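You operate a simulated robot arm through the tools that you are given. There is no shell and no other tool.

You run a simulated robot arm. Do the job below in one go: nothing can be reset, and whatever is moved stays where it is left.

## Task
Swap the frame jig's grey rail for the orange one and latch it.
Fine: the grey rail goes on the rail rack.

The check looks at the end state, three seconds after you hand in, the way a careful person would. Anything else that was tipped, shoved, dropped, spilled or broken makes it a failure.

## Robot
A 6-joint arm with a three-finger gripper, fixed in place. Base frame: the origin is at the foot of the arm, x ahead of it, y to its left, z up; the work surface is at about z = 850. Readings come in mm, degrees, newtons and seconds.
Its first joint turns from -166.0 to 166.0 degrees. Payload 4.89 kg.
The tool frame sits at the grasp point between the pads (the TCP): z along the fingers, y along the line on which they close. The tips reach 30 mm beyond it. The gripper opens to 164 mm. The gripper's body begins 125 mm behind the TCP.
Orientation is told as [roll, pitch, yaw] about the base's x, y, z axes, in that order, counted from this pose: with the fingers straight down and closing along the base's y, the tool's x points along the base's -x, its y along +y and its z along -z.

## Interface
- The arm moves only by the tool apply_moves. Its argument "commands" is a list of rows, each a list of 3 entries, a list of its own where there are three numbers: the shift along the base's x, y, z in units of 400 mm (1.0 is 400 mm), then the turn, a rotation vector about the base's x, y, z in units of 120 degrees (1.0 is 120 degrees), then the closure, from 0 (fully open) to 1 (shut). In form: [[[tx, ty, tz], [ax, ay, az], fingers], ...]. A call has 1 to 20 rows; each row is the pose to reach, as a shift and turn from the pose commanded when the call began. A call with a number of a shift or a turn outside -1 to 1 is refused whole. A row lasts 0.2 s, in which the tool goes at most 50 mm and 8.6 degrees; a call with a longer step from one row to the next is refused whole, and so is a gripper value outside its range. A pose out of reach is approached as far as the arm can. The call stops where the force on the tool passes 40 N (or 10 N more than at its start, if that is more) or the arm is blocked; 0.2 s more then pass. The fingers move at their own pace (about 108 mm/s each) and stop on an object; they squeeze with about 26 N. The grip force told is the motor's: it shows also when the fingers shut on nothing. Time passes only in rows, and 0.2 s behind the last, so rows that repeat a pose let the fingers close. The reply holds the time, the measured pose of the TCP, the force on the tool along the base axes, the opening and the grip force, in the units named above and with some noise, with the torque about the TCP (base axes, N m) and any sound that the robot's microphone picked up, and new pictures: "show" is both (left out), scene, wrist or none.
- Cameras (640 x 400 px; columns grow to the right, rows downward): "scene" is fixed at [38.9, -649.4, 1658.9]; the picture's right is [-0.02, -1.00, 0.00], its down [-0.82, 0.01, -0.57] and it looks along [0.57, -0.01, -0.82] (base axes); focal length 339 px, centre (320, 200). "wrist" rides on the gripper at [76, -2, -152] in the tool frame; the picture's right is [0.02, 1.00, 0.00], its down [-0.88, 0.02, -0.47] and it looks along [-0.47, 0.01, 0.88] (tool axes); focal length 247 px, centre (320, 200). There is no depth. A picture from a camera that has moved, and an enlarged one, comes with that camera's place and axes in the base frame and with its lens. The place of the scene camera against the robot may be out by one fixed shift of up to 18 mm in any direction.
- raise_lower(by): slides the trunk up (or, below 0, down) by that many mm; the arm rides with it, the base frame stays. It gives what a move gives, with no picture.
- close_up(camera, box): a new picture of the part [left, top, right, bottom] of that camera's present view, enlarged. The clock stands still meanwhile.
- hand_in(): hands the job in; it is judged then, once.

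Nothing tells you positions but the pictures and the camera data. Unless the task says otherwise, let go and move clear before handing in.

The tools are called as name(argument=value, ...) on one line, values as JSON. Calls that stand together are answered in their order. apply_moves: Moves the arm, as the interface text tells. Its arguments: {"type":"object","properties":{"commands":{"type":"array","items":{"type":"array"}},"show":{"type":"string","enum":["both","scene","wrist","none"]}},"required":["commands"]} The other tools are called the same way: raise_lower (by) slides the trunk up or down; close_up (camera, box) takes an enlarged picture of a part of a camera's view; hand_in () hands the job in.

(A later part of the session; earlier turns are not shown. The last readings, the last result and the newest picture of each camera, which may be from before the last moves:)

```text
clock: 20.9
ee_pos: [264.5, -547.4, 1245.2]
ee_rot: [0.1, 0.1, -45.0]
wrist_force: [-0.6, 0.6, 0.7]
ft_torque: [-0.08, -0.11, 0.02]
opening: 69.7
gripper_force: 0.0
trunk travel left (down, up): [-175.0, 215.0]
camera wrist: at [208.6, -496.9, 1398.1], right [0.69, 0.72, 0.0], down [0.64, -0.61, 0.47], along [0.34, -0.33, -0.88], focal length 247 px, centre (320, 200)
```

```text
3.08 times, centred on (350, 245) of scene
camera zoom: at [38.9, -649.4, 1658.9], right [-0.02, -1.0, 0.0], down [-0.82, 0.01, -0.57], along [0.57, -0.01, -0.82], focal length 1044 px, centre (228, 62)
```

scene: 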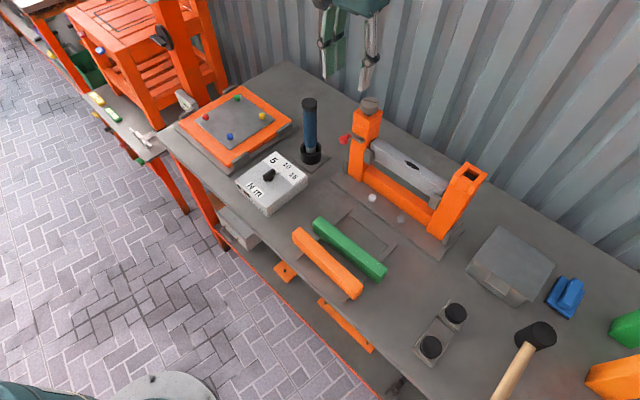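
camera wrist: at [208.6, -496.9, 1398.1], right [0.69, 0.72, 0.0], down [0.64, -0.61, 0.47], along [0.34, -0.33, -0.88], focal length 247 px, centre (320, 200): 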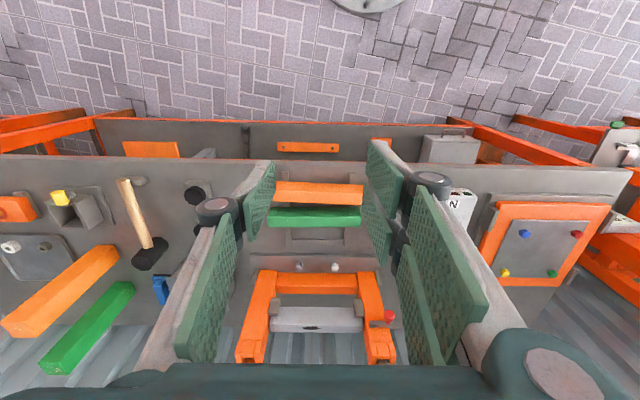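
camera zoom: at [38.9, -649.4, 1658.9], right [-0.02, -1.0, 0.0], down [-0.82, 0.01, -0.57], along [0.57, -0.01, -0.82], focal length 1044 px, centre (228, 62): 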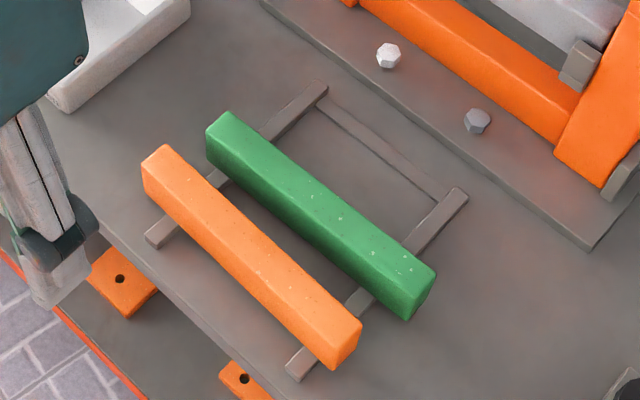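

apply_moves(commands=[[[0, 0, 0], [0, 0, 0], 0.2], [[0, 0, 0], [0, 0, 0], 0], [[0, 0, 0], [0, 0, 0], 0], [[0, 0, 0], [0, 0, 0], 0]], show="wrist")

close_up(camera="wrist", box=[240, 150, 400, 250])

close_up(camera="wrist", box=[0, 150, 200, 390])

```text
clock: 21.9
ee_pos: [264.4, -549.2, 1245.3]
ee_rot: [0.0, 0.0, -45.0]
wrist_force: [0.4, 0.4, -0.2]
ft_torque: [-0.03, -0.02, -0.03]
opening: 164.1
gripper_force: 0.1
trunk travel left (down, up): [-175.0, 215.0]
camera wrist: at [209.2, -497.2, 1398.0], right [0.69, 0.72, 0.0], down [0.64, -0.61, 0.47], along [0.34, -0.33, -0.88], focal length 247 px, centre (320, 200)
```

wrist: 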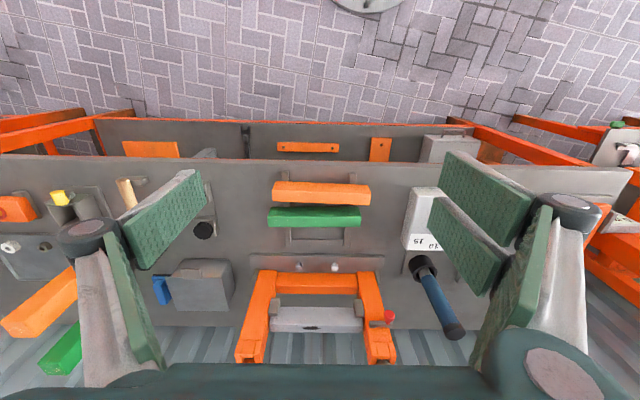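

```text
4.00 times, centred on (320, 200) of wrist
camera zoom: at [209.2, -497.2, 1398.0], right [0.69, 0.72, 0.0], down [0.64, -0.61, 0.47], along [0.34, -0.33, -0.88], focal length 988 px, centre (320, 200)
```

zoom: 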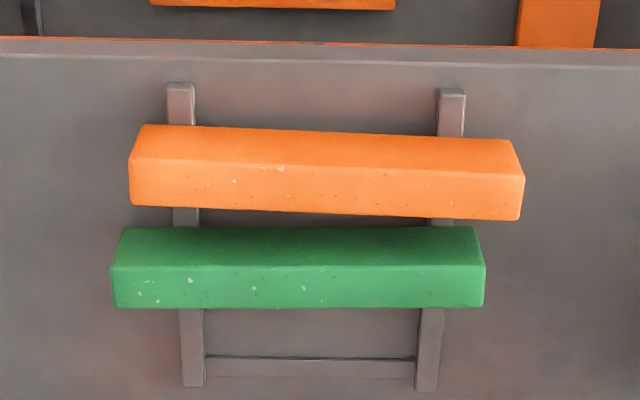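

```text
1.67 times, centred on (100, 270) of wrist
camera zoom: at [209.2, -497.2, 1398.0], right [0.69, 0.72, 0.0], down [0.64, -0.61, 0.47], along [0.34, -0.33, -0.88], focal length 412 px, centre (687, 83)
```

zoom: 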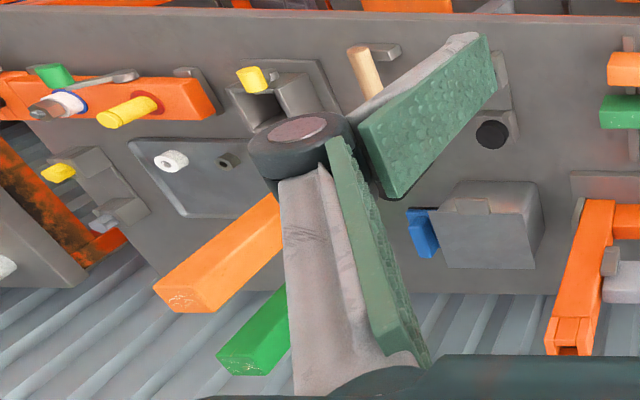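

The orange rail is centred near (395, -669) with its top at z≈913. The green rail is beside it, and the free rack slot is about (483, -768). I'll take one more close-up of the jig from here to settle its angle.

close_up(camera="wrist", box=[230, 240, 410, 370])

close_up(camera="wrist", box=[255, 285, 335, 345])

close_up(camera="wrist", box=[325, 285, 405, 345])

```text
3.08 times, centred on (320, 305) of wrist
camera zoom: at [209.2, -497.2, 1398.0], right [0.69, 0.72, 0.0], down [0.64, -0.61, 0.47], along [0.34, -0.33, -0.88], focal length 760 px, centre (320, -123)
```

zoom: 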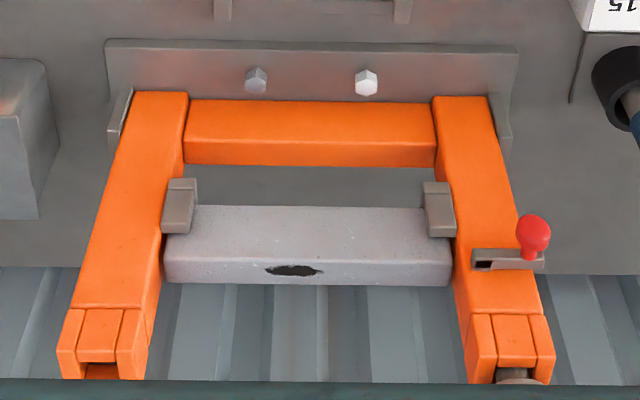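

```text
6.67 times, centred on (295, 315) of wrist
camera zoom: at [209.2, -497.2, 1398.0], right [0.69, 0.72, 0.0], down [0.64, -0.61, 0.47], along [0.34, -0.33, -0.88], focal length 1646 px, centre (487, -567)
```

zoom: 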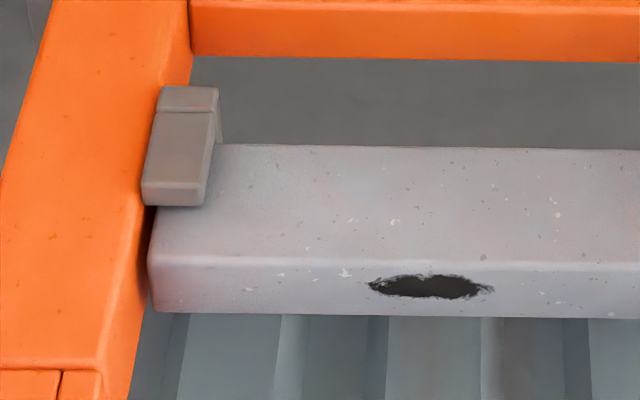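

```text
6.67 times, centred on (365, 315) of wrist
camera zoom: at [209.2, -497.2, 1398.0], right [0.69, 0.72, 0.0], down [0.64, -0.61, 0.47], along [0.34, -0.33, -0.88], focal length 1646 px, centre (20, -567)
```

zoom: 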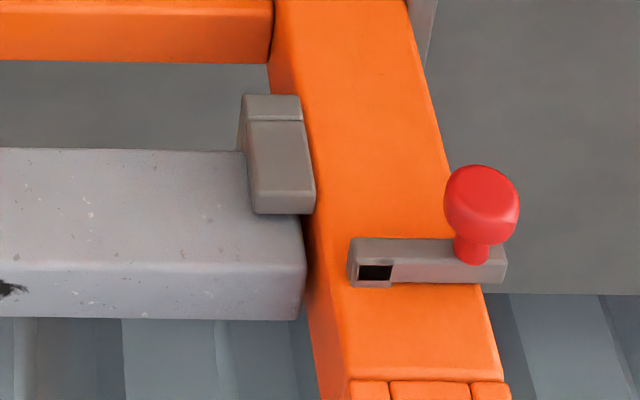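

The jig is at 45° within measurement error. The grey rail is about 30 mm wide, 48 mm tall and 218 mm long, centred at (592.7, -875.7). I'll move above it with the gripper turned to close across the rail.

apply_moves(commands=[[[0.0684, -0.068, 0], [0, 0, 0.0625], 0.3], [[0.1368, -0.136, 0], [0, 0, 0.125], 0.5], [[0.2052, -0.2041, 0], [0, 0, 0.1875], 0.5], [[0.2736, -0.2721, 0], [0, 0, 0.25], 0.5], [[0.342, -0.3401, 0], [0, 0, 0.3125], 0.5], [[0.4104, -0.4081, 0], [0, 0, 0.375], 0.5], [[0.4788, -0.4762, 0], [0, 0, 0.4375], 0.5], [[0.5472, -0.5442, 0], [0, 0, 0.5], 0.5], [[0.6156, -0.6122, 0], [0, 0, 0.5625], 0.5], [[0.684, -0.6802, 0], [0, 0, 0.625], 0.5], [[0.7524, -0.7483, 0], [0, 0, 0.6875], 0.5], [[0.8208, -0.8163, 0], [0, 0, 0.75], 0.5], [[0.8208, -0.8163, 0], [0, 0, 0.75], 0.5], [[0.8208, -0.8163, 0], [0, 0, 0.75], 0.5], [[0.8208, -0.8163, 0], [0, 0, 0.75], 0.5]], show="both")

```text
clock: 25.1
ee_pos: [595.1, -875.4, 1245.0]
ee_rot: [0.0, 0.1, 45.1]
wrist_force: [-0.4, 0.2, 0.2]
ft_torque: [-0.04, -0.02, 0.01]
opening: 81.7
gripper_force: 0.0
trunk travel left (down, up): [-175.0, 215.0]
camera wrist: at [541.5, -931.7, 1397.2], right [-0.72, 0.69, 0.0], down [0.61, 0.64, 0.47], along [0.33, 0.34, -0.88], focal length 247 px, centre (320, 200)
```

scene: 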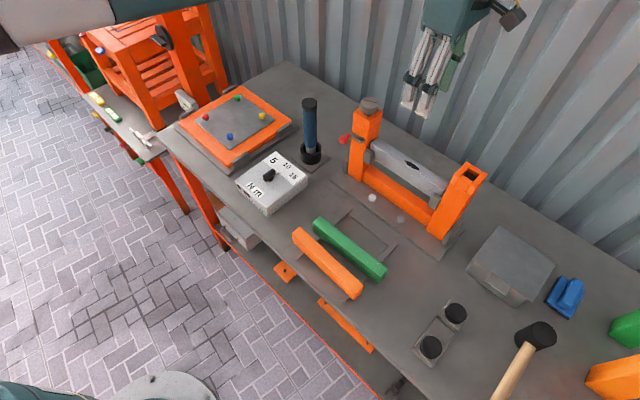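
wrist: 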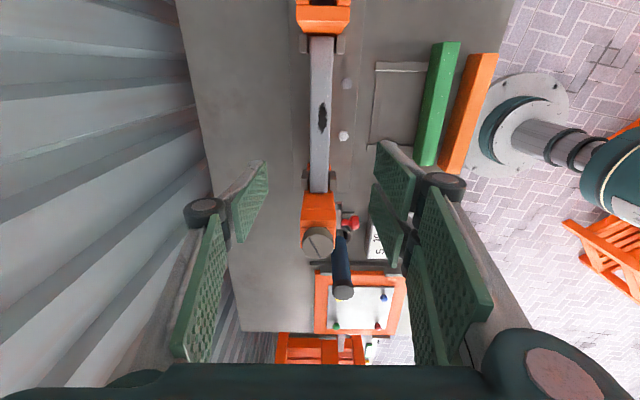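

close_up(camera="wrist", box=[270, 0, 380, 70])

close_up(camera="wrist", box=[270, 150, 380, 220])

```text
5.71 times, centred on (325, 35) of wrist
camera zoom: at [541.5, -931.7, 1397.2], right [-0.72, 0.69, 0.0], down [0.61, 0.64, 0.47], along [0.33, 0.34, -0.88], focal length 1411 px, centre (291, 1143)
```

zoom: 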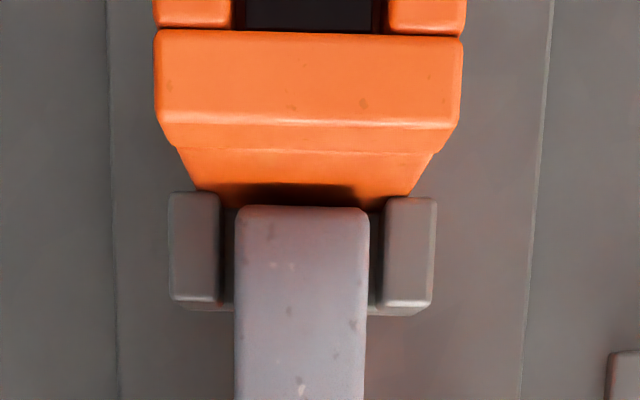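

```text
5.71 times, centred on (325, 185) of wrist
camera zoom: at [541.5, -931.7, 1397.2], right [-0.72, 0.69, 0.0], down [0.61, 0.64, 0.47], along [0.33, 0.34, -0.88], focal length 1411 px, centre (291, 286)
```

zoom: 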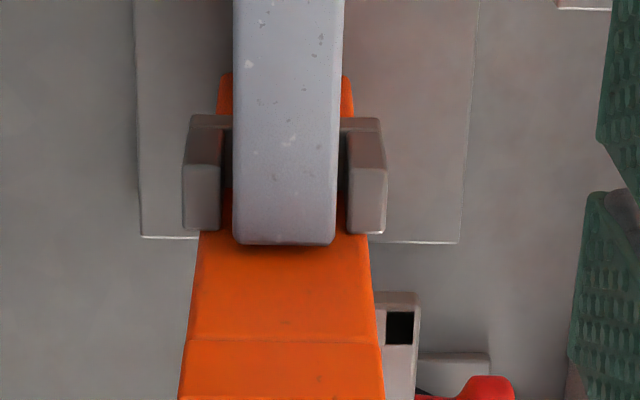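

I can see the U-bracket lips on both sides with a few millimetres of clearance. I'll descend in two stages, first to just above the rail, to confirm the arm can reach at that height.

apply_moves(commands=[[[-0.004, -0.004, -0.1], [0, 0, 0], 0.5], [[-0.004, -0.004, -0.2], [0, 0, 0], 0.5], [[-0.004, -0.004, -0.3], [0, 0, 0], 0.5], [[-0.004, -0.004, -0.38], [0, 0, 0], 0.5], [[-0.004, -0.004, -0.43], [0, 0, 0], 0.5], [[-0.004, -0.004, -0.43], [0, 0, 0], 0.5], [[-0.004, -0.004, -0.43], [0, 0, 0], 0.5]], show="wrist")

```text
clock: 26.7
ee_pos: [593.3, -878.7, 1072.9]
ee_rot: [0.0, 0.0, 45.1]
wrist_force: [-0.3, 0.3, -0.3]
ft_torque: [0.03, 0.01, -0.01]
opening: 82.1
gripper_force: 0.0
trunk travel left (down, up): [-175.0, 215.0]
camera wrist: at [539.1, -933.7, 1225.0], right [-0.72, 0.69, 0.0], down [0.61, 0.64, 0.47], along [0.33, 0.34, -0.88], focal length 247 px, centre (320, 200)
```

wrist: 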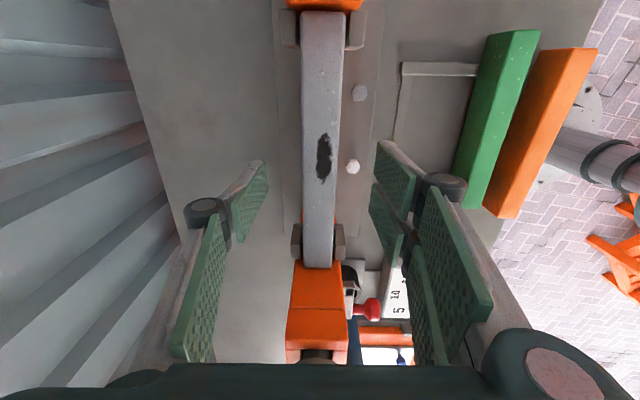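

The gripper is centred over the rail. I'll go down around it and close.

apply_moves(commands=[[[0, 0, -0.06], [0, 0, 0], 0.5], [[0, 0, -0.12], [0, 0, 0], 0.5], [[0, 0, -0.1525], [0, 0, 0], 0.5], [[0, 0, -0.1525], [0, 0, 0], 0.5], [[0, 0, -0.1525], [0, 0, 0], 0.65], [[0, 0, -0.1525], [0, 0, 0], 0.75]], show="both")

```text
clock: 28.1
ee_pos: [592.8, -876.7, 1012.7]
ee_rot: [0.1, 0.1, 45.1]
wrist_force: [0.5, 0.6, -0.6]
ft_torque: [-0.01, -0.02, -0.03]
opening: 41.1
gripper_force: 0.1
trunk travel left (down, up): [-175.0, 215.0]
camera wrist: at [539.8, -932.9, 1163.7], right [-0.72, 0.69, 0.0], down [0.61, 0.64, 0.47], along [0.33, 0.34, -0.88], focal length 247 px, centre (320, 200)
```

scene: 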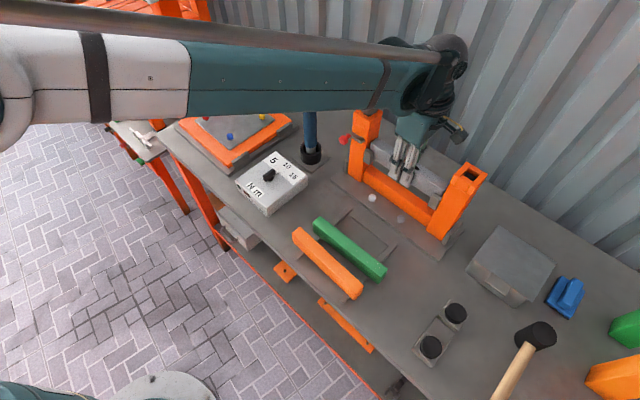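
wrist: 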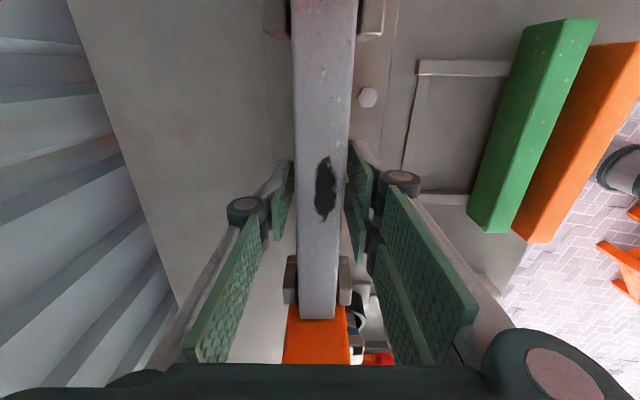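

Reach is fine and the fingers straddle the rail with a 41 mm opening. I'll close to grip.

apply_moves(commands=[[[0, 0, 0], [0, 0, 0], 0.82], [[0, 0, 0], [0, 0, 0], 0.88], [[0, 0, 0], [0, 0, 0], 0.92], [[0, 0, 0], [0, 0, 0], 0.92]], show="wrist")

```text
clock: 29.1
ee_pos: [593.4, -877.2, 1012.0]
ee_rot: [0.0, 0.1, 45.0]
wrist_force: [0.0, 0.3, -0.3]
ft_torque: [0.0, 0.0, -0.02]
opening: 30.0
gripper_force: 26.0
trunk travel left (down, up): [-175.0, 215.0]
camera wrist: at [539.8, -933.0, 1163.6], right [-0.72, 0.69, 0.0], down [0.61, 0.64, 0.47], along [0.33, 0.34, -0.88], focal length 247 px, centre (320, 200)
```

wrist: 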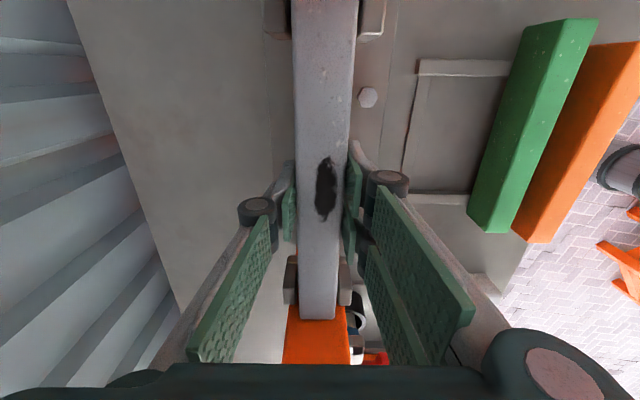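

The grey rail is held at exactly 30.0 mm with no side load. I'll save close-ups of this seated pose as a reference for the orange rail.

close_up(camera="wrist", box=[250, 230, 400, 340])

close_up(camera="wrist", box=[250, 0, 400, 110])

close_up(camera="scene", box=[335, 85, 495, 245])

```text
3.64 times, centred on (325, 285) of wrist
camera zoom: at [539.8, -933.0, 1163.6], right [-0.72, 0.69, 0.0], down [0.61, 0.64, 0.47], along [0.33, 0.34, -0.88], focal length 898 px, centre (302, -109)
```

zoom: 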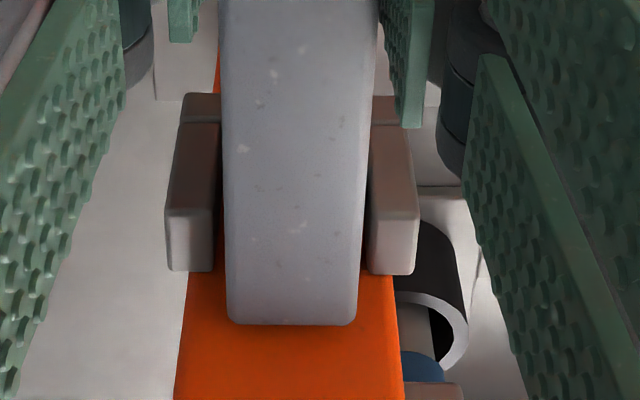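

```text
3.64 times, centred on (325, 55) of wrist
camera zoom: at [539.8, -933.0, 1163.6], right [-0.72, 0.69, 0.0], down [0.61, 0.64, 0.47], along [0.33, 0.34, -0.88], focal length 898 px, centre (302, 727)
```

zoom: 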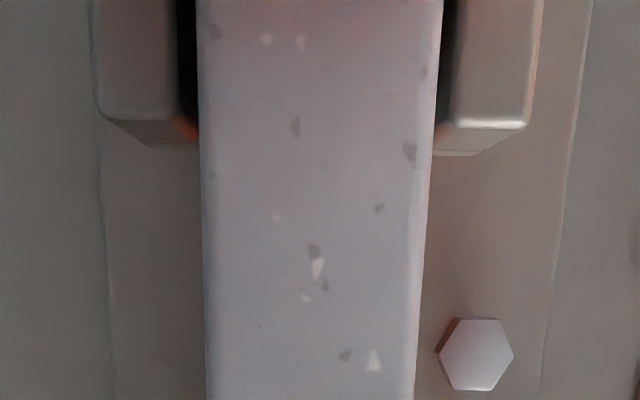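

```text
2.50 times, centred on (415, 165) of scene
camera zoom: at [38.9, -649.4, 1658.9], right [-0.02, -1.0, 0.0], down [-0.82, 0.01, -0.57], along [0.57, -0.01, -0.82], focal length 848 px, centre (82, 288)
```

zoom: 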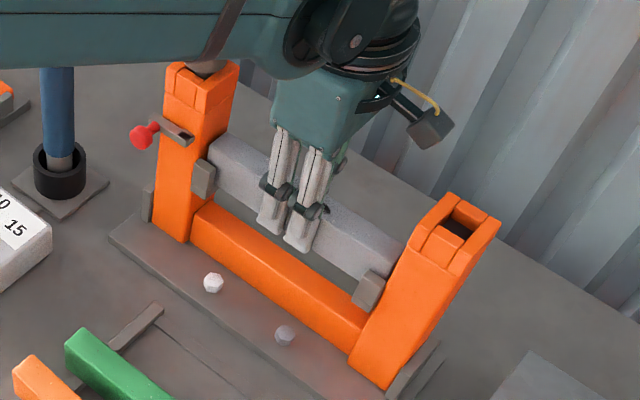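

I'll lift slowly, checking the load, until the rail bottom is above the bracket lips (about z 1011).

apply_moves(commands=[[[0, 0, 0.01], [0, 0, 0], 0.92], [[0, 0, 0.025], [0, 0, 0], 0.92], [[0, 0, 0.04], [0, 0, 0], 0.92], [[0, 0, 0.04], [0, 0, 0], 0.92]], show="scene")

```text
clock: 30.1
ee_pos: [593.9, -878.8, 1026.9]
ee_rot: [0.0, 0.0, 45.0]
wrist_force: [0.2, -0.3, -2.8]
ft_torque: [-0.03, 0.01, -0.01]
opening: 29.8
gripper_force: 25.8
trunk travel left (down, up): [-175.0, 215.0]
```

scene: 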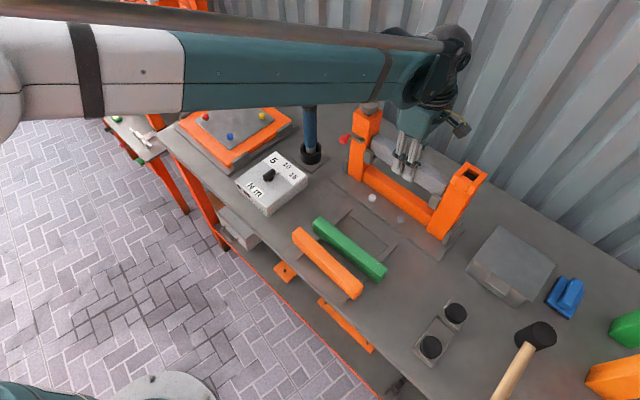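

The rail is off its seat and weighs about 0.28 kg, held balanced. I'll raise it a bit more and bring it straight forward out of the frame, over the free rack slot.

apply_moves(commands=[[[0, 0, 0.03], [0, 0, 0], 0.92], [[0, 0, 0.06], [0, 0, 0], 0.92], [[0, 0, 0.085], [0, 0, 0], 0.92], [[0, 0, 0.085], [0, 0, 0], 0.92], [[-0.03, 0.03, 0.085], [0, 0, 0], 0.92], [[-0.07, 0.07, 0.085], [0, 0, 0], 0.92], [[-0.12, 0.12, 0.085], [0, 0, 0], 0.92], [[-0.18, 0.18, 0.085], [0, 0, 0], 0.92], [[-0.24, 0.239, 0.085], [0, 0, 0], 0.92], [[-0.2755, 0.2738, 0.085], [0, 0, 0], 0.92], [[-0.2755, 0.2738, 0.085], [0, 0, 0], 0.92], [[-0.2755, 0.2738, 0.085], [0, 0, 0], 0.92]], show="both")

```text
clock: 32.7
ee_pos: [483.0, -768.2, 1060.4]
ee_rot: [0.0, 0.1, 45.1]
wrist_force: [0.5, 0.5, -2.3]
ft_torque: [-0.03, -0.01, -0.01]
opening: 29.7
gripper_force: 25.9
trunk travel left (down, up): [-175.0, 215.0]
camera wrist: at [429.6, -824.5, 1213.0], right [-0.72, 0.69, 0.0], down [0.61, 0.64, 0.47], along [0.33, 0.34, -0.88], focal length 247 px, centre (320, 200)
```

scene: 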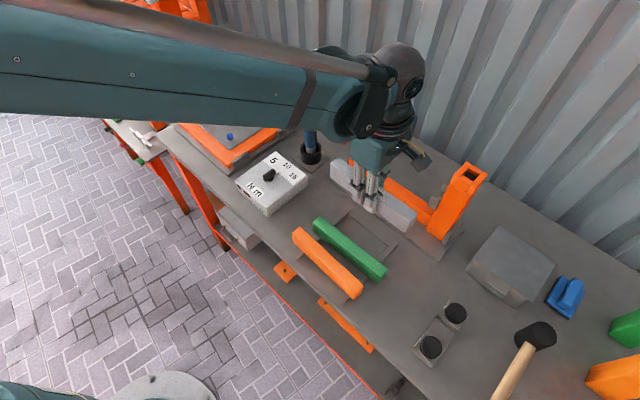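
wrist: 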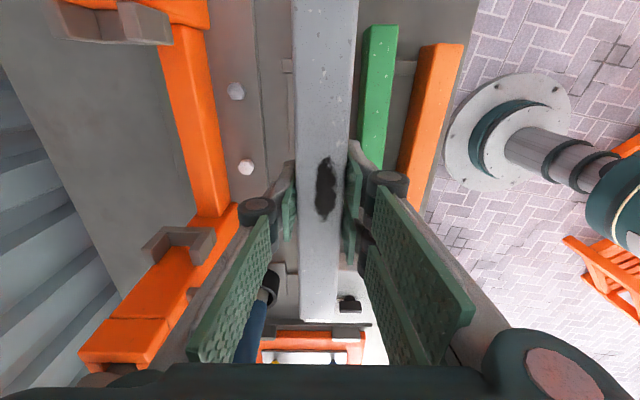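

The grey rail is over the free slot, with the rack bars under both ends and about 30 mm to the green rail. I'll descend to just above the rack.

apply_moves(commands=[[[-0.0053, 0.0053, -0.09], [0, 0, 0], 0.92], [[-0.0053, 0.0053, -0.18], [0, 0, 0], 0.92], [[-0.0053, 0.0053, -0.27], [0, 0, 0], 0.92], [[-0.0053, 0.0053, -0.34], [0, 0, 0], 0.92], [[-0.0053, 0.0053, -0.385], [0, 0, 0], 0.92], [[-0.0053, 0.0053, -0.385], [0, 0, 0], 0.92], [[-0.0053, 0.0053, -0.385], [0, 0, 0], 0.92]], show="both")

close_up(camera="scene", box=[280, 150, 460, 300])

```text
clock: 34.3
ee_pos: [482.2, -766.4, 906.5]
ee_rot: [0.0, 0.1, 45.0]
wrist_force: [0.2, -0.7, -3.4]
ft_torque: [-0.03, 0.02, 0.05]
opening: 30.0
gripper_force: 26.2
trunk travel left (down, up): [-175.0, 215.0]
camera wrist: at [428.1, -822.7, 1059.1], right [-0.72, 0.69, 0.0], down [0.61, 0.64, 0.47], along [0.33, 0.34, -0.88], focal length 247 px, centre (320, 200)
```

scene: 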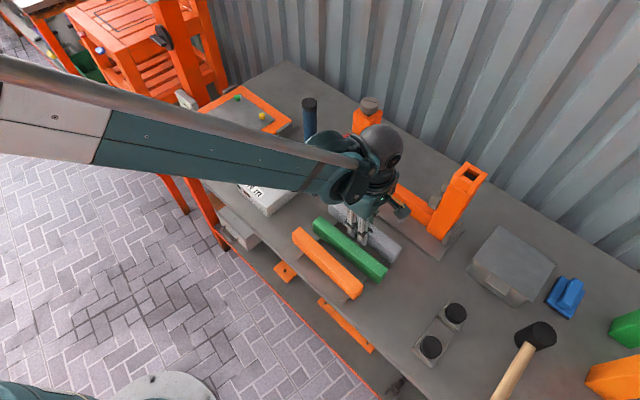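
wrist: 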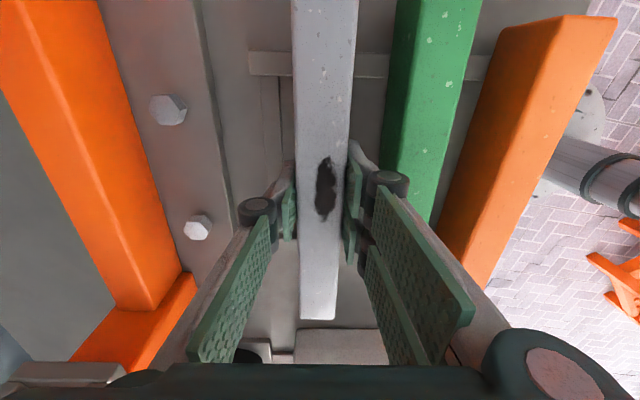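

```text
2.67 times, centred on (370, 225) of scene
camera zoom: at [38.9, -649.4, 1658.9], right [-0.02, -1.0, 0.0], down [-0.82, 0.01, -0.57], along [0.57, -0.01, -0.82], focal length 905 px, centre (187, 133)
```

zoom: 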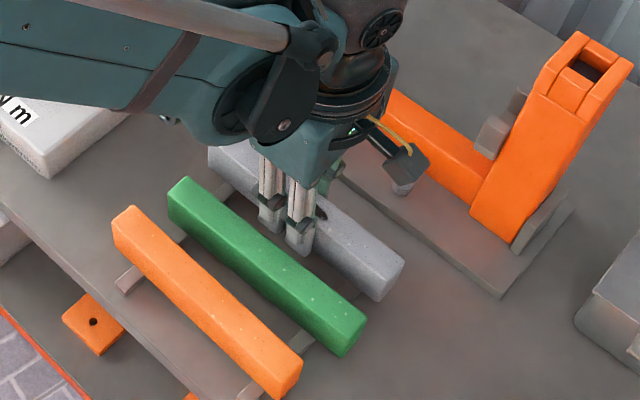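

I'm about 10 mm above the rack bars. I'll lower in small increments, watching the vertical force.

apply_moves(commands=[[[0, 0, -0.005], [0, 0, 0], 0.92], [[0, 0, -0.01], [0, 0, 0], 0.92], [[0, 0, -0.015], [0, 0, 0], 0.92], [[0, 0, -0.0175], [0, 0, 0], 0.92], [[0, 0, -0.0175], [0, 0, 0], 0.92]], show="none")

```text
clock: 35.5
ee_pos: [481.1, -766.7, 900.2]
ee_rot: [0.0, 0.2, 45.1]
wrist_force: [0.0, 0.3, -3.5]
ft_torque: [0.01, -0.01, -0.02]
opening: 29.9
gripper_force: 25.9
trunk travel left (down, up): [-175.0, 215.0]
```

apply_moves(commands=[[[0, 0, -0.0025], [0, 0, 0], 0.92], [[0, 0, -0.005], [0, 0, 0], 0.92], [[0, 0, -0.0075], [0, 0, 0], 0.92], [[0, 0, -0.0075], [0, 0, 0], 0.92]], show="none")

```text
clock: 36.5
ee_pos: [480.8, -766.4, 896.8]
ee_rot: [-0.1, 0.2, 45.0]
wrist_force: [-0.9, 0.8, -2.6]
ft_torque: [0.02, 0.01, 0.01]
opening: 30.0
gripper_force: 25.9
trunk travel left (down, up): [-175.0, 215.0]
```

No contact yet at TCP z≈897. I'll keep going in 1 mm steps.

apply_moves(commands=[[[0, 0, -0.0025], [0, 0, 0], 0.92], [[0, 0, -0.005], [0, 0, 0], 0.92], [[0, 0, -0.005], [0, 0, 0], 0.92]], show="none")

```text
clock: 37.3
ee_pos: [481.3, -767.2, 895.4]
ee_rot: [0.0, 0.1, 45.0]
wrist_force: [-0.5, 0.1, -3.1]
ft_torque: [0.01, -0.02, 0.04]
opening: 29.8
gripper_force: 25.9
trunk travel left (down, up): [-175.0, 215.0]
```

apply_moves(commands=[[[0, 0, -0.0025], [0, 0, 0], 0.92], [[0, 0, -0.005], [0, 0, 0], 0.92], [[0, 0, -0.005], [0, 0, 0], 0.92]], show="wrist")

close_up(camera="scene", box=[330, 180, 420, 270])

```text
clock: 38.1
ee_pos: [481.2, -765.9, 894.0]
ee_rot: [0.0, 0.1, 45.0]
wrist_force: [3.1, -1.7, 5.7]
ft_torque: [-0.05, -0.2, -0.04]
opening: 29.7
gripper_force: 25.6
trunk travel left (down, up): [-175.0, 215.0]
camera wrist: at [427.7, -822.3, 1045.7], right [-0.72, 0.69, 0.0], down [0.61, 0.64, 0.47], along [0.33, 0.34, -0.88], focal length 247 px, centre (320, 200)
```

wrist: 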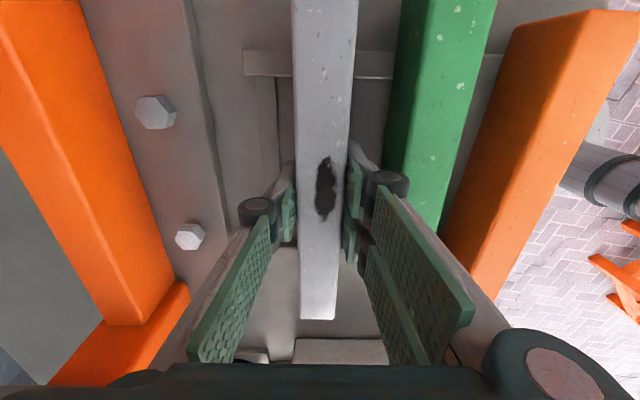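

```text
4.44 times, centred on (375, 225) of scene
camera zoom: at [38.9, -649.4, 1658.9], right [-0.02, -1.0, 0.0], down [-0.82, 0.01, -0.57], along [0.57, -0.01, -0.82], focal length 1508 px, centre (76, 89)
```

zoom: 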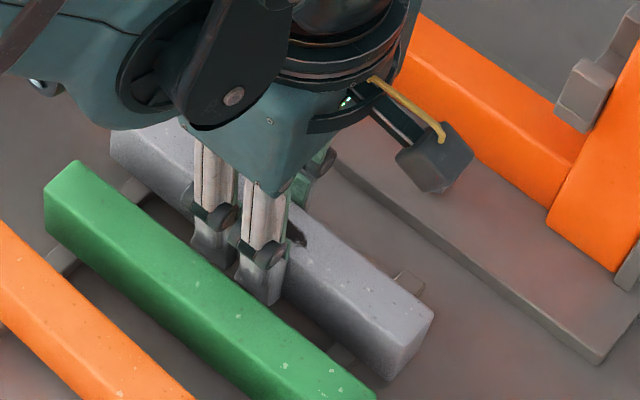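

First contact with the rack at TCP z≈894. I'll settle by another half millimetre, then open slightly.

apply_moves(commands=[[[0, 0, -0.0015], [0, 0, 0], 0.92], [[0, 0, -0.0015], [0, 0, 0], 0.92]], show="none")

```text
clock: 38.7
ee_pos: [480.5, -766.2, 893.9]
ee_rot: [0.0, 0.1, 45.0]
wrist_force: [5.1, -6.6, 19.1]
ft_torque: [-0.12, -0.24, -0.05]
opening: 29.6
gripper_force: 26.3
trunk travel left (down, up): [-175.0, 215.0]
```

The rail is resting firmly on the rack. I'll back off the load slightly, open a little, then rise.

apply_moves(commands=[[[0, 0, 0.001], [0, 0, 0], 0.92], [[0, 0, 0.001], [0, 0, 0], 0.8], [[0, 0, 0.001], [0, 0, 0], 0.75], [[0, 0, 0.001], [0, 0, 0], 0.72], [[0, 0, 0.001], [0, 0, 0], 0.72]], show="both")

```text
clock: 39.9
ee_pos: [480.5, -764.9, 894.5]
ee_rot: [0.1, 0.2, 45.0]
wrist_force: [0.1, -0.3, 0.0]
ft_torque: [-0.04, 0.0, 0.0]
opening: 45.8
gripper_force: 0.1
trunk travel left (down, up): [-175.0, 215.0]
camera wrist: at [427.4, -821.9, 1045.1], right [-0.72, 0.69, 0.0], down [0.61, 0.64, 0.47], along [0.33, 0.34, -0.88], focal length 247 px, centre (320, 200)
```

scene: 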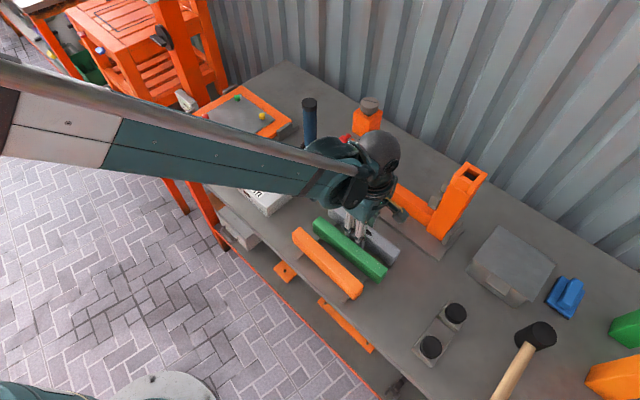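
wrist: 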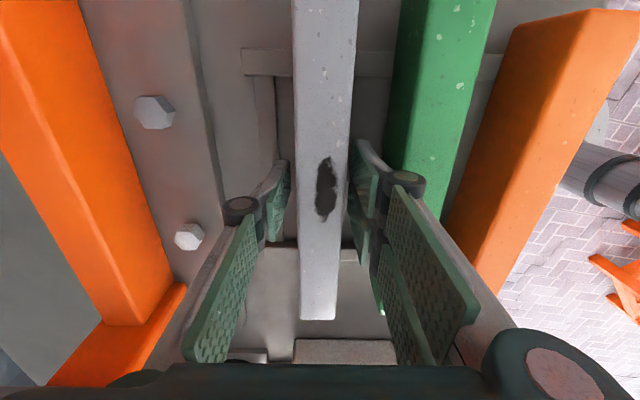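

Released cleanly with no contact forces. I'll rise straight up and check the rack.

apply_moves(commands=[[[0, 0, 0.03], [0, 0, 0], 0.72], [[0, 0, 0.1], [0, 0, 0], 0.72], [[0, 0, 0.2], [0, 0, 0], 0.72], [[0, 0, 0.3], [0, 0, 0], 0.72], [[0, 0, 0.4], [0, 0, 0], 0.6], [[0, 0, 0.5], [0, 0, 0], 0.5], [[0, 0, 0.5], [0, 0, 0], 0.5], [[0, 0, 0.5], [0, 0, 0], 0.5]], show="both")

close_up(camera="scene", box=[270, 180, 450, 310])

```text
clock: 41.7
ee_pos: [481.7, -765.5, 1093.8]
ee_rot: [-0.1, 0.1, 45.1]
wrist_force: [-0.2, 0.6, 0.5]
ft_torque: [-0.04, -0.04, -0.01]
opening: 82.0
gripper_force: 0.0
trunk travel left (down, up): [-175.0, 215.0]
camera wrist: at [428.0, -821.6, 1245.3], right [-0.72, 0.69, 0.0], down [0.61, 0.64, 0.47], along [0.33, 0.34, -0.88], focal length 247 px, centre (320, 200)
```

scene: 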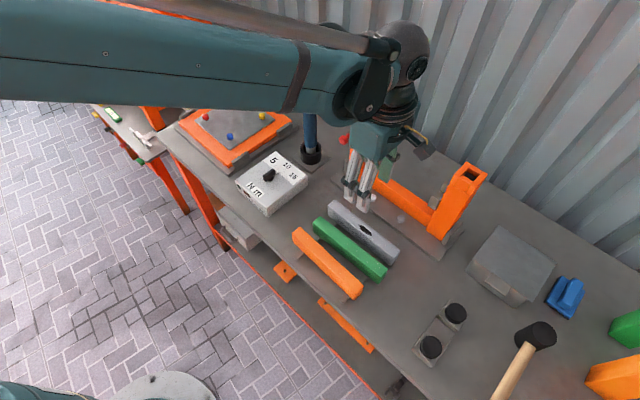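
wrist: 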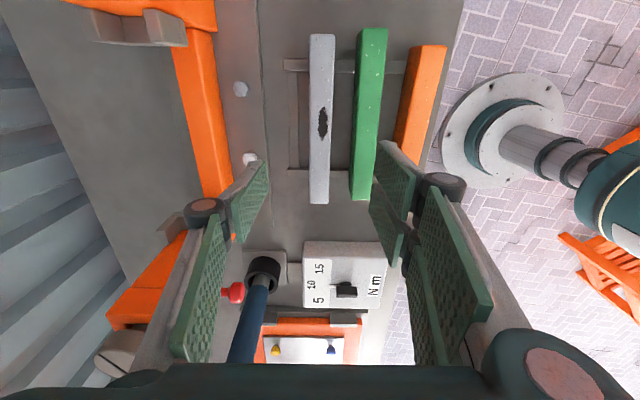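

```text
3.08 times, centred on (360, 245) of scene
camera zoom: at [38.9, -649.4, 1658.9], right [-0.02, -1.0, 0.0], down [-0.82, 0.01, -0.57], along [0.57, -0.01, -0.82], focal length 1044 px, centre (197, 62)
```

zoom: 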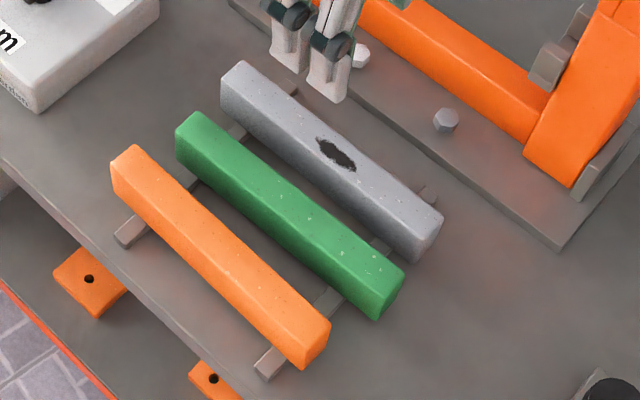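

The grey rail lies squarely on the rack beside the green one. Next I'll move above the orange rail, matching its slight angle (about 43.5°).

apply_moves(commands=[[[-0.054, 0.06, 0], [0, 0, -0.003], 0.5], [[-0.108, 0.12, 0], [0, 0, -0.006], 0.6], [[-0.162, 0.18, 0], [0, 0, -0.009], 0.7], [[-0.216, 0.24, 0], [0, 0, -0.0125], 0.72], [[-0.216, 0.24, 0], [0, 0, -0.0125], 0.72], [[-0.216, 0.24, 0], [0, 0, -0.0125], 0.72], [[-0.216, 0.24, 0], [0, 0, -0.0125], 0.72]], show="wrist")

close_up(camera="wrist", box=[240, 0, 400, 110])

close_up(camera="wrist", box=[240, 130, 400, 240])

```text
clock: 43.3
ee_pos: [394.5, -669.5, 1092.8]
ee_rot: [-0.1, 0.2, 43.4]
wrist_force: [-0.2, -0.5, -0.2]
ft_torque: [0.01, 0.01, -0.01]
opening: 45.9
gripper_force: 0.0
trunk travel left (down, up): [-175.0, 215.0]
camera wrist: at [339.3, -723.5, 1244.4], right [-0.7, 0.71, 0.0], down [0.63, 0.62, 0.47], along [0.34, 0.33, -0.88], focal length 247 px, centre (320, 200)
```

wrist: 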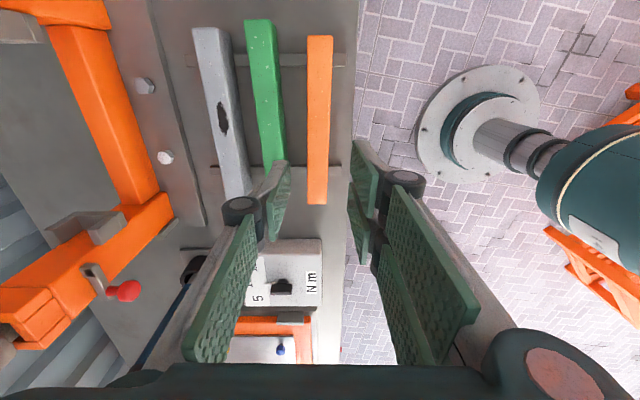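

```text
3.64 times, centred on (320, 55) of wrist
camera zoom: at [339.3, -723.5, 1244.4], right [-0.7, 0.71, 0.0], down [0.63, 0.62, 0.47], along [0.34, 0.33, -0.88], focal length 898 px, centre (320, 727)
```

zoom: 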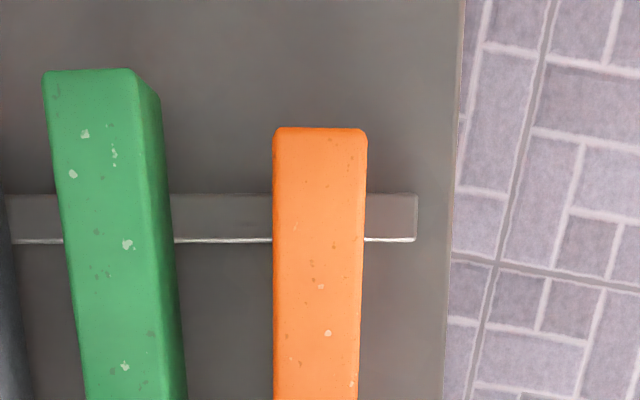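

```text
3.64 times, centred on (320, 185) of wrist
camera zoom: at [339.3, -723.5, 1244.4], right [-0.7, 0.71, 0.0], down [0.63, 0.62, 0.47], along [0.34, 0.33, -0.88], focal length 898 px, centre (320, 254)
```

zoom: 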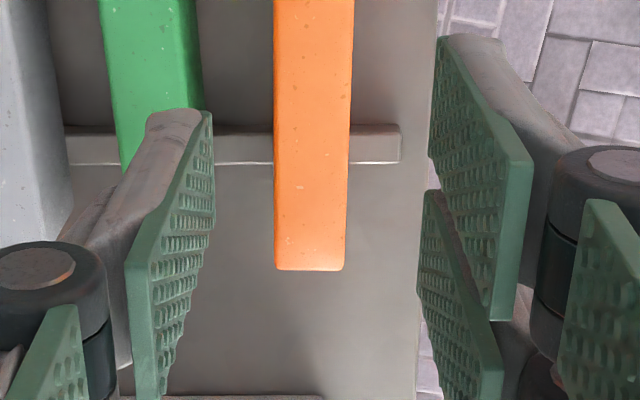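

The orange rail measures the same length as the grey one and is about 2.6 mm off-centre from the gripper. I'll correct that and descend around it with the fingers at 46 mm.

apply_moves(commands=[[[0.0055, -0.004, -0.1], [0, 0, 0], 0.72], [[0.0055, -0.004, -0.2], [0, 0, 0], 0.72], [[0.0055, -0.004, -0.3], [0, 0, 0], 0.72], [[0.0055, -0.004, -0.38], [0, 0, 0], 0.72], [[0.0055, -0.004, -0.42], [0, 0, 0], 0.72], [[0.0055, -0.004, -0.42], [0, 0, 0], 0.72], [[0.0055, -0.004, -0.42], [0, 0, 0], 0.72]], show="wrist")

close_up(camera="wrist", box=[240, 100, 440, 300])

```text
clock: 44.9
ee_pos: [395.4, -670.5, 923.2]
ee_rot: [0.0, 0.1, 43.4]
wrist_force: [-0.4, -0.7, 0.2]
ft_torque: [0.02, 0.0, 0.02]
opening: 45.8
gripper_force: 0.1
trunk travel left (down, up): [-175.0, 215.0]
camera wrist: at [341.6, -725.9, 1077.0], right [-0.7, 0.71, 0.0], down [0.63, 0.62, 0.47], along [0.33, 0.33, -0.88], focal length 247 px, centre (320, 200)
```

wrist: 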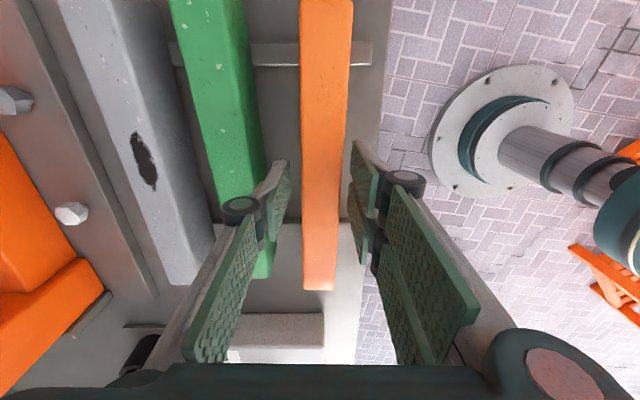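

```text
2.00 times, centred on (340, 200) of wrist
camera zoom: at [341.6, -725.9, 1077.0], right [-0.7, 0.71, 0.0], down [0.63, 0.62, 0.47], along [0.33, 0.33, -0.88], focal length 494 px, centre (280, 200)
```

zoom: 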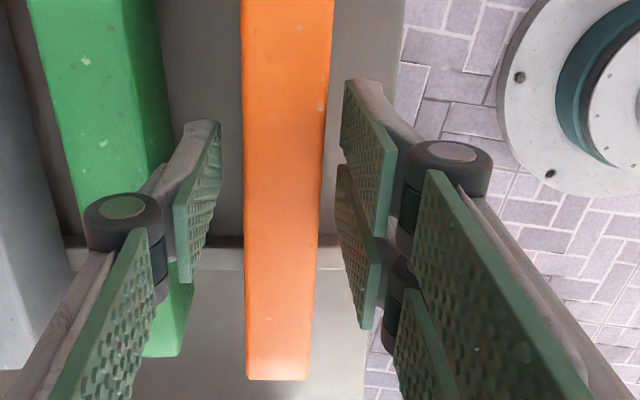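

Alignment along the rail matches the grey grasp (far end about 108 mm from the TCP). I'll finish the descent, ready to close.

apply_moves(commands=[[[0, 0, -0.03], [0, 0, 0], 0.72], [[0, 0, -0.06], [0, 0, 0], 0.72], [[0, 0, -0.079], [0, 0, 0], 0.72], [[0, 0, -0.079], [0, 0, 0], 0.72], [[0, 0, -0.079], [0, 0, 0], 0.72]], show="both")

close_up(camera="wrist", box=[250, 230, 400, 340])

close_up(camera="scene", box=[280, 190, 410, 310])

```text
clock: 46.1
ee_pos: [395.4, -672.2, 894.5]
ee_rot: [0.0, 0.1, 43.5]
wrist_force: [0.1, 0.4, 0.5]
ft_torque: [0.01, -0.03, -0.02]
opening: 45.8
gripper_force: 0.1
trunk travel left (down, up): [-175.0, 215.0]
camera wrist: at [340.7, -726.2, 1045.5], right [-0.7, 0.71, 0.0], down [0.63, 0.62, 0.47], along [0.34, 0.33, -0.88], focal length 247 px, centre (320, 200)
```

scene: 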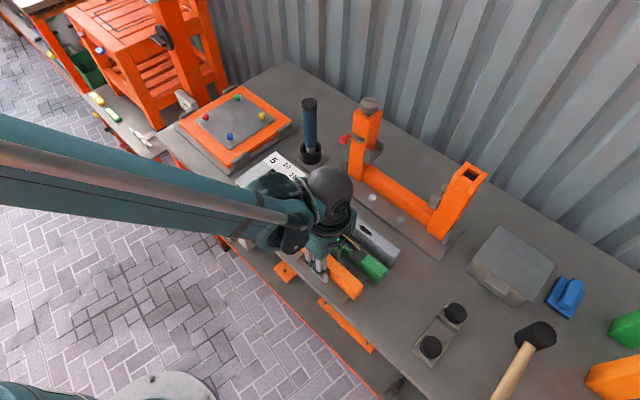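
wrist: 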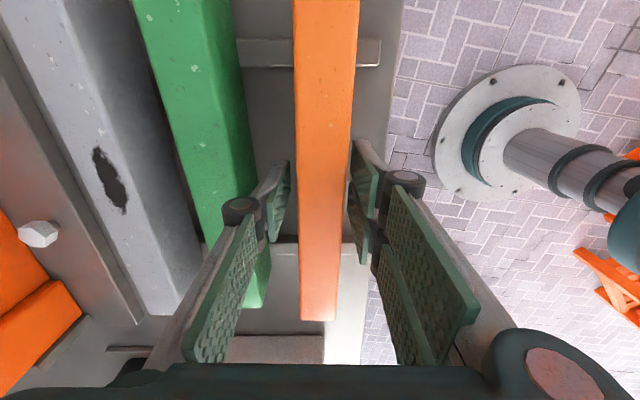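

```text
3.64 times, centred on (325, 285) of wrist
camera zoom: at [340.7, -726.2, 1045.5], right [-0.7, 0.71, 0.0], down [0.63, 0.62, 0.47], along [0.34, 0.33, -0.88], focal length 898 px, centre (302, -109)
```

zoom: 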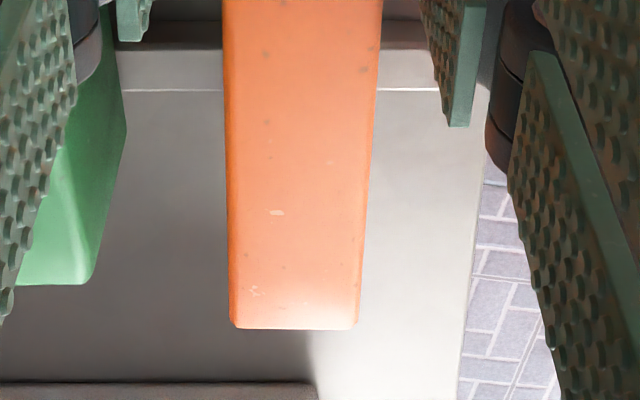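

```text
3.33 times, centred on (345, 250) of scene
camera zoom: at [38.9, -649.4, 1658.9], right [-0.02, -1.0, 0.0], down [-0.82, 0.01, -0.57], along [0.57, -0.01, -0.82], focal length 1131 px, centre (237, 33)
```

zoom: 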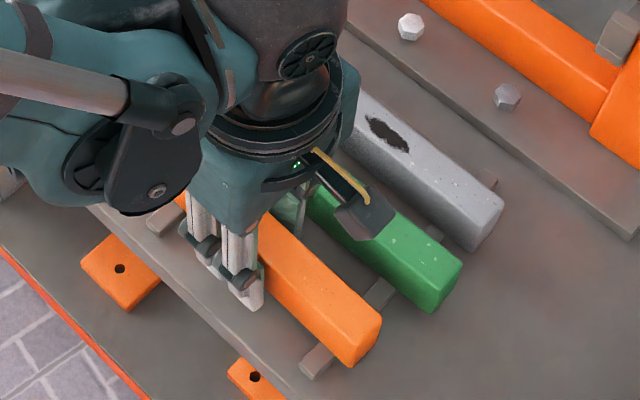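

The orange rail's far end reads about 1.4 mm further along than the grey's did. I'll shift to match and close the grip.

apply_moves(commands=[[[0.0025, 0.0024, 0], [0, 0, 0], 0.72], [[0.0025, 0.0024, 0], [0, 0, 0], 0.78], [[0.0025, 0.0024, 0], [0, 0, 0], 0.83], [[0.0025, 0.0024, 0], [0, 0, 0], 0.88], [[0.0025, 0.0024, 0], [0, 0, 0], 0.92], [[0.0025, 0.0024, 0], [0, 0, 0], 0.92], [[0.0025, 0.0024, 0], [0, 0, 0], 0.92]], show="wrist")

close_up(camera="wrist", box=[250, 230, 400, 340])

```text
clock: 47.7
ee_pos: [396.0, -670.7, 893.6]
ee_rot: [0.0, 0.0, 43.5]
wrist_force: [-0.2, 0.6, -0.4]
ft_torque: [0.08, 0.03, -0.01]
opening: 29.9
gripper_force: 25.8
trunk travel left (down, up): [-175.0, 215.0]
camera wrist: at [342.1, -724.9, 1045.3], right [-0.7, 0.71, 0.0], down [0.63, 0.62, 0.47], along [0.34, 0.33, -0.88], focal length 247 px, centre (320, 200)
```

wrist: 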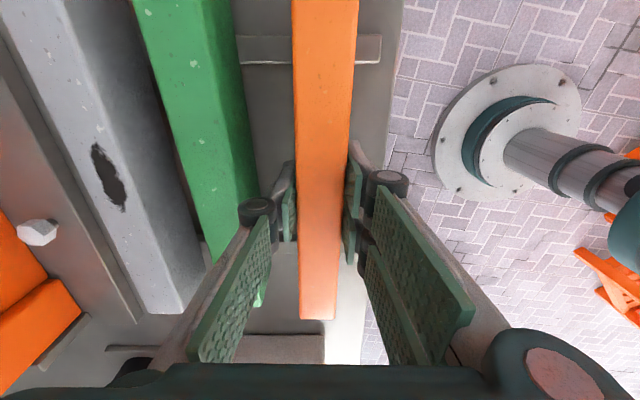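

```text
3.64 times, centred on (325, 285) of wrist
camera zoom: at [342.1, -724.9, 1045.3], right [-0.7, 0.71, 0.0], down [0.63, 0.62, 0.47], along [0.34, 0.33, -0.88], focal length 898 px, centre (302, -109)
```

zoom: 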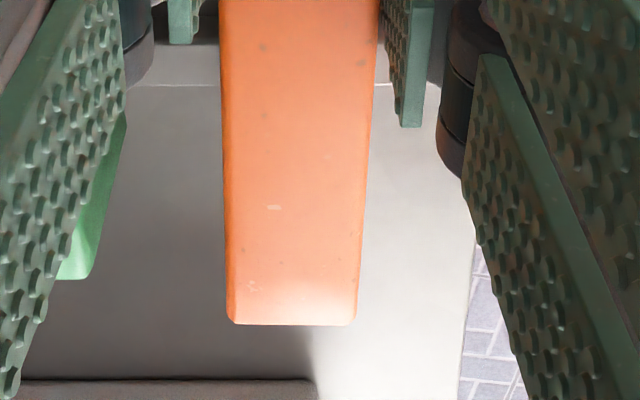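

The orange rail is held at 29.9 mm, with its end in exactly the same image position as the grey rail's. I'll lift it clear of the rack.

apply_moves(commands=[[[0, 0, 0.01], [0, 0, 0], 0.92], [[0, 0, 0.03], [0, 0, 0], 0.92], [[0, 0, 0.07], [0, 0, 0], 0.92], [[0, 0, 0.14], [0, 0, 0], 0.92], [[0, 0, 0.22], [0, 0, 0], 0.92], [[0, 0, 0.3], [0, 0, 0], 0.92], [[0, 0, 0.37], [0, 0, 0], 0.92], [[0, 0, 0.4195], [0, 0, 0], 0.92], [[0, 0, 0.4195], [0, 0, 0], 0.92], [[0, 0, 0.4195], [0, 0, 0], 0.92]], show="both")

```text
clock: 49.9
ee_pos: [397.1, -671.4, 1061.7]
ee_rot: [0.0, 0.1, 43.5]
wrist_force: [1.0, 0.5, -3.6]
ft_torque: [-0.01, -0.02, -0.01]
opening: 29.9
gripper_force: 26.1
trunk travel left (down, up): [-175.0, 215.0]
camera wrist: at [343.1, -726.3, 1212.7], right [-0.7, 0.71, 0.0], down [0.63, 0.62, 0.47], along [0.34, 0.33, -0.88], focal length 247 px, centre (320, 200)
```

scene: 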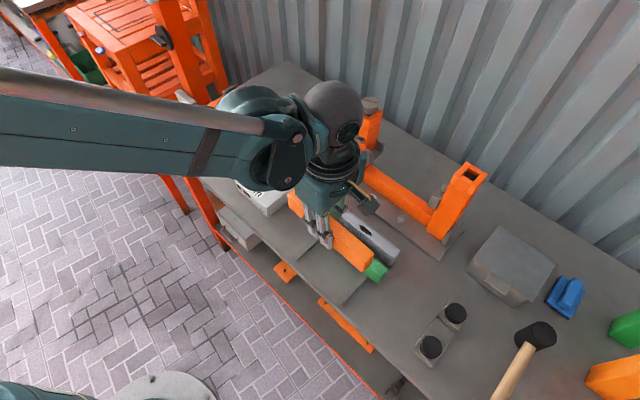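
wrist: 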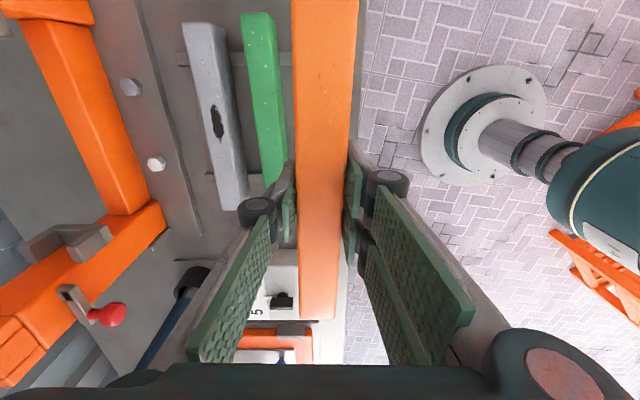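

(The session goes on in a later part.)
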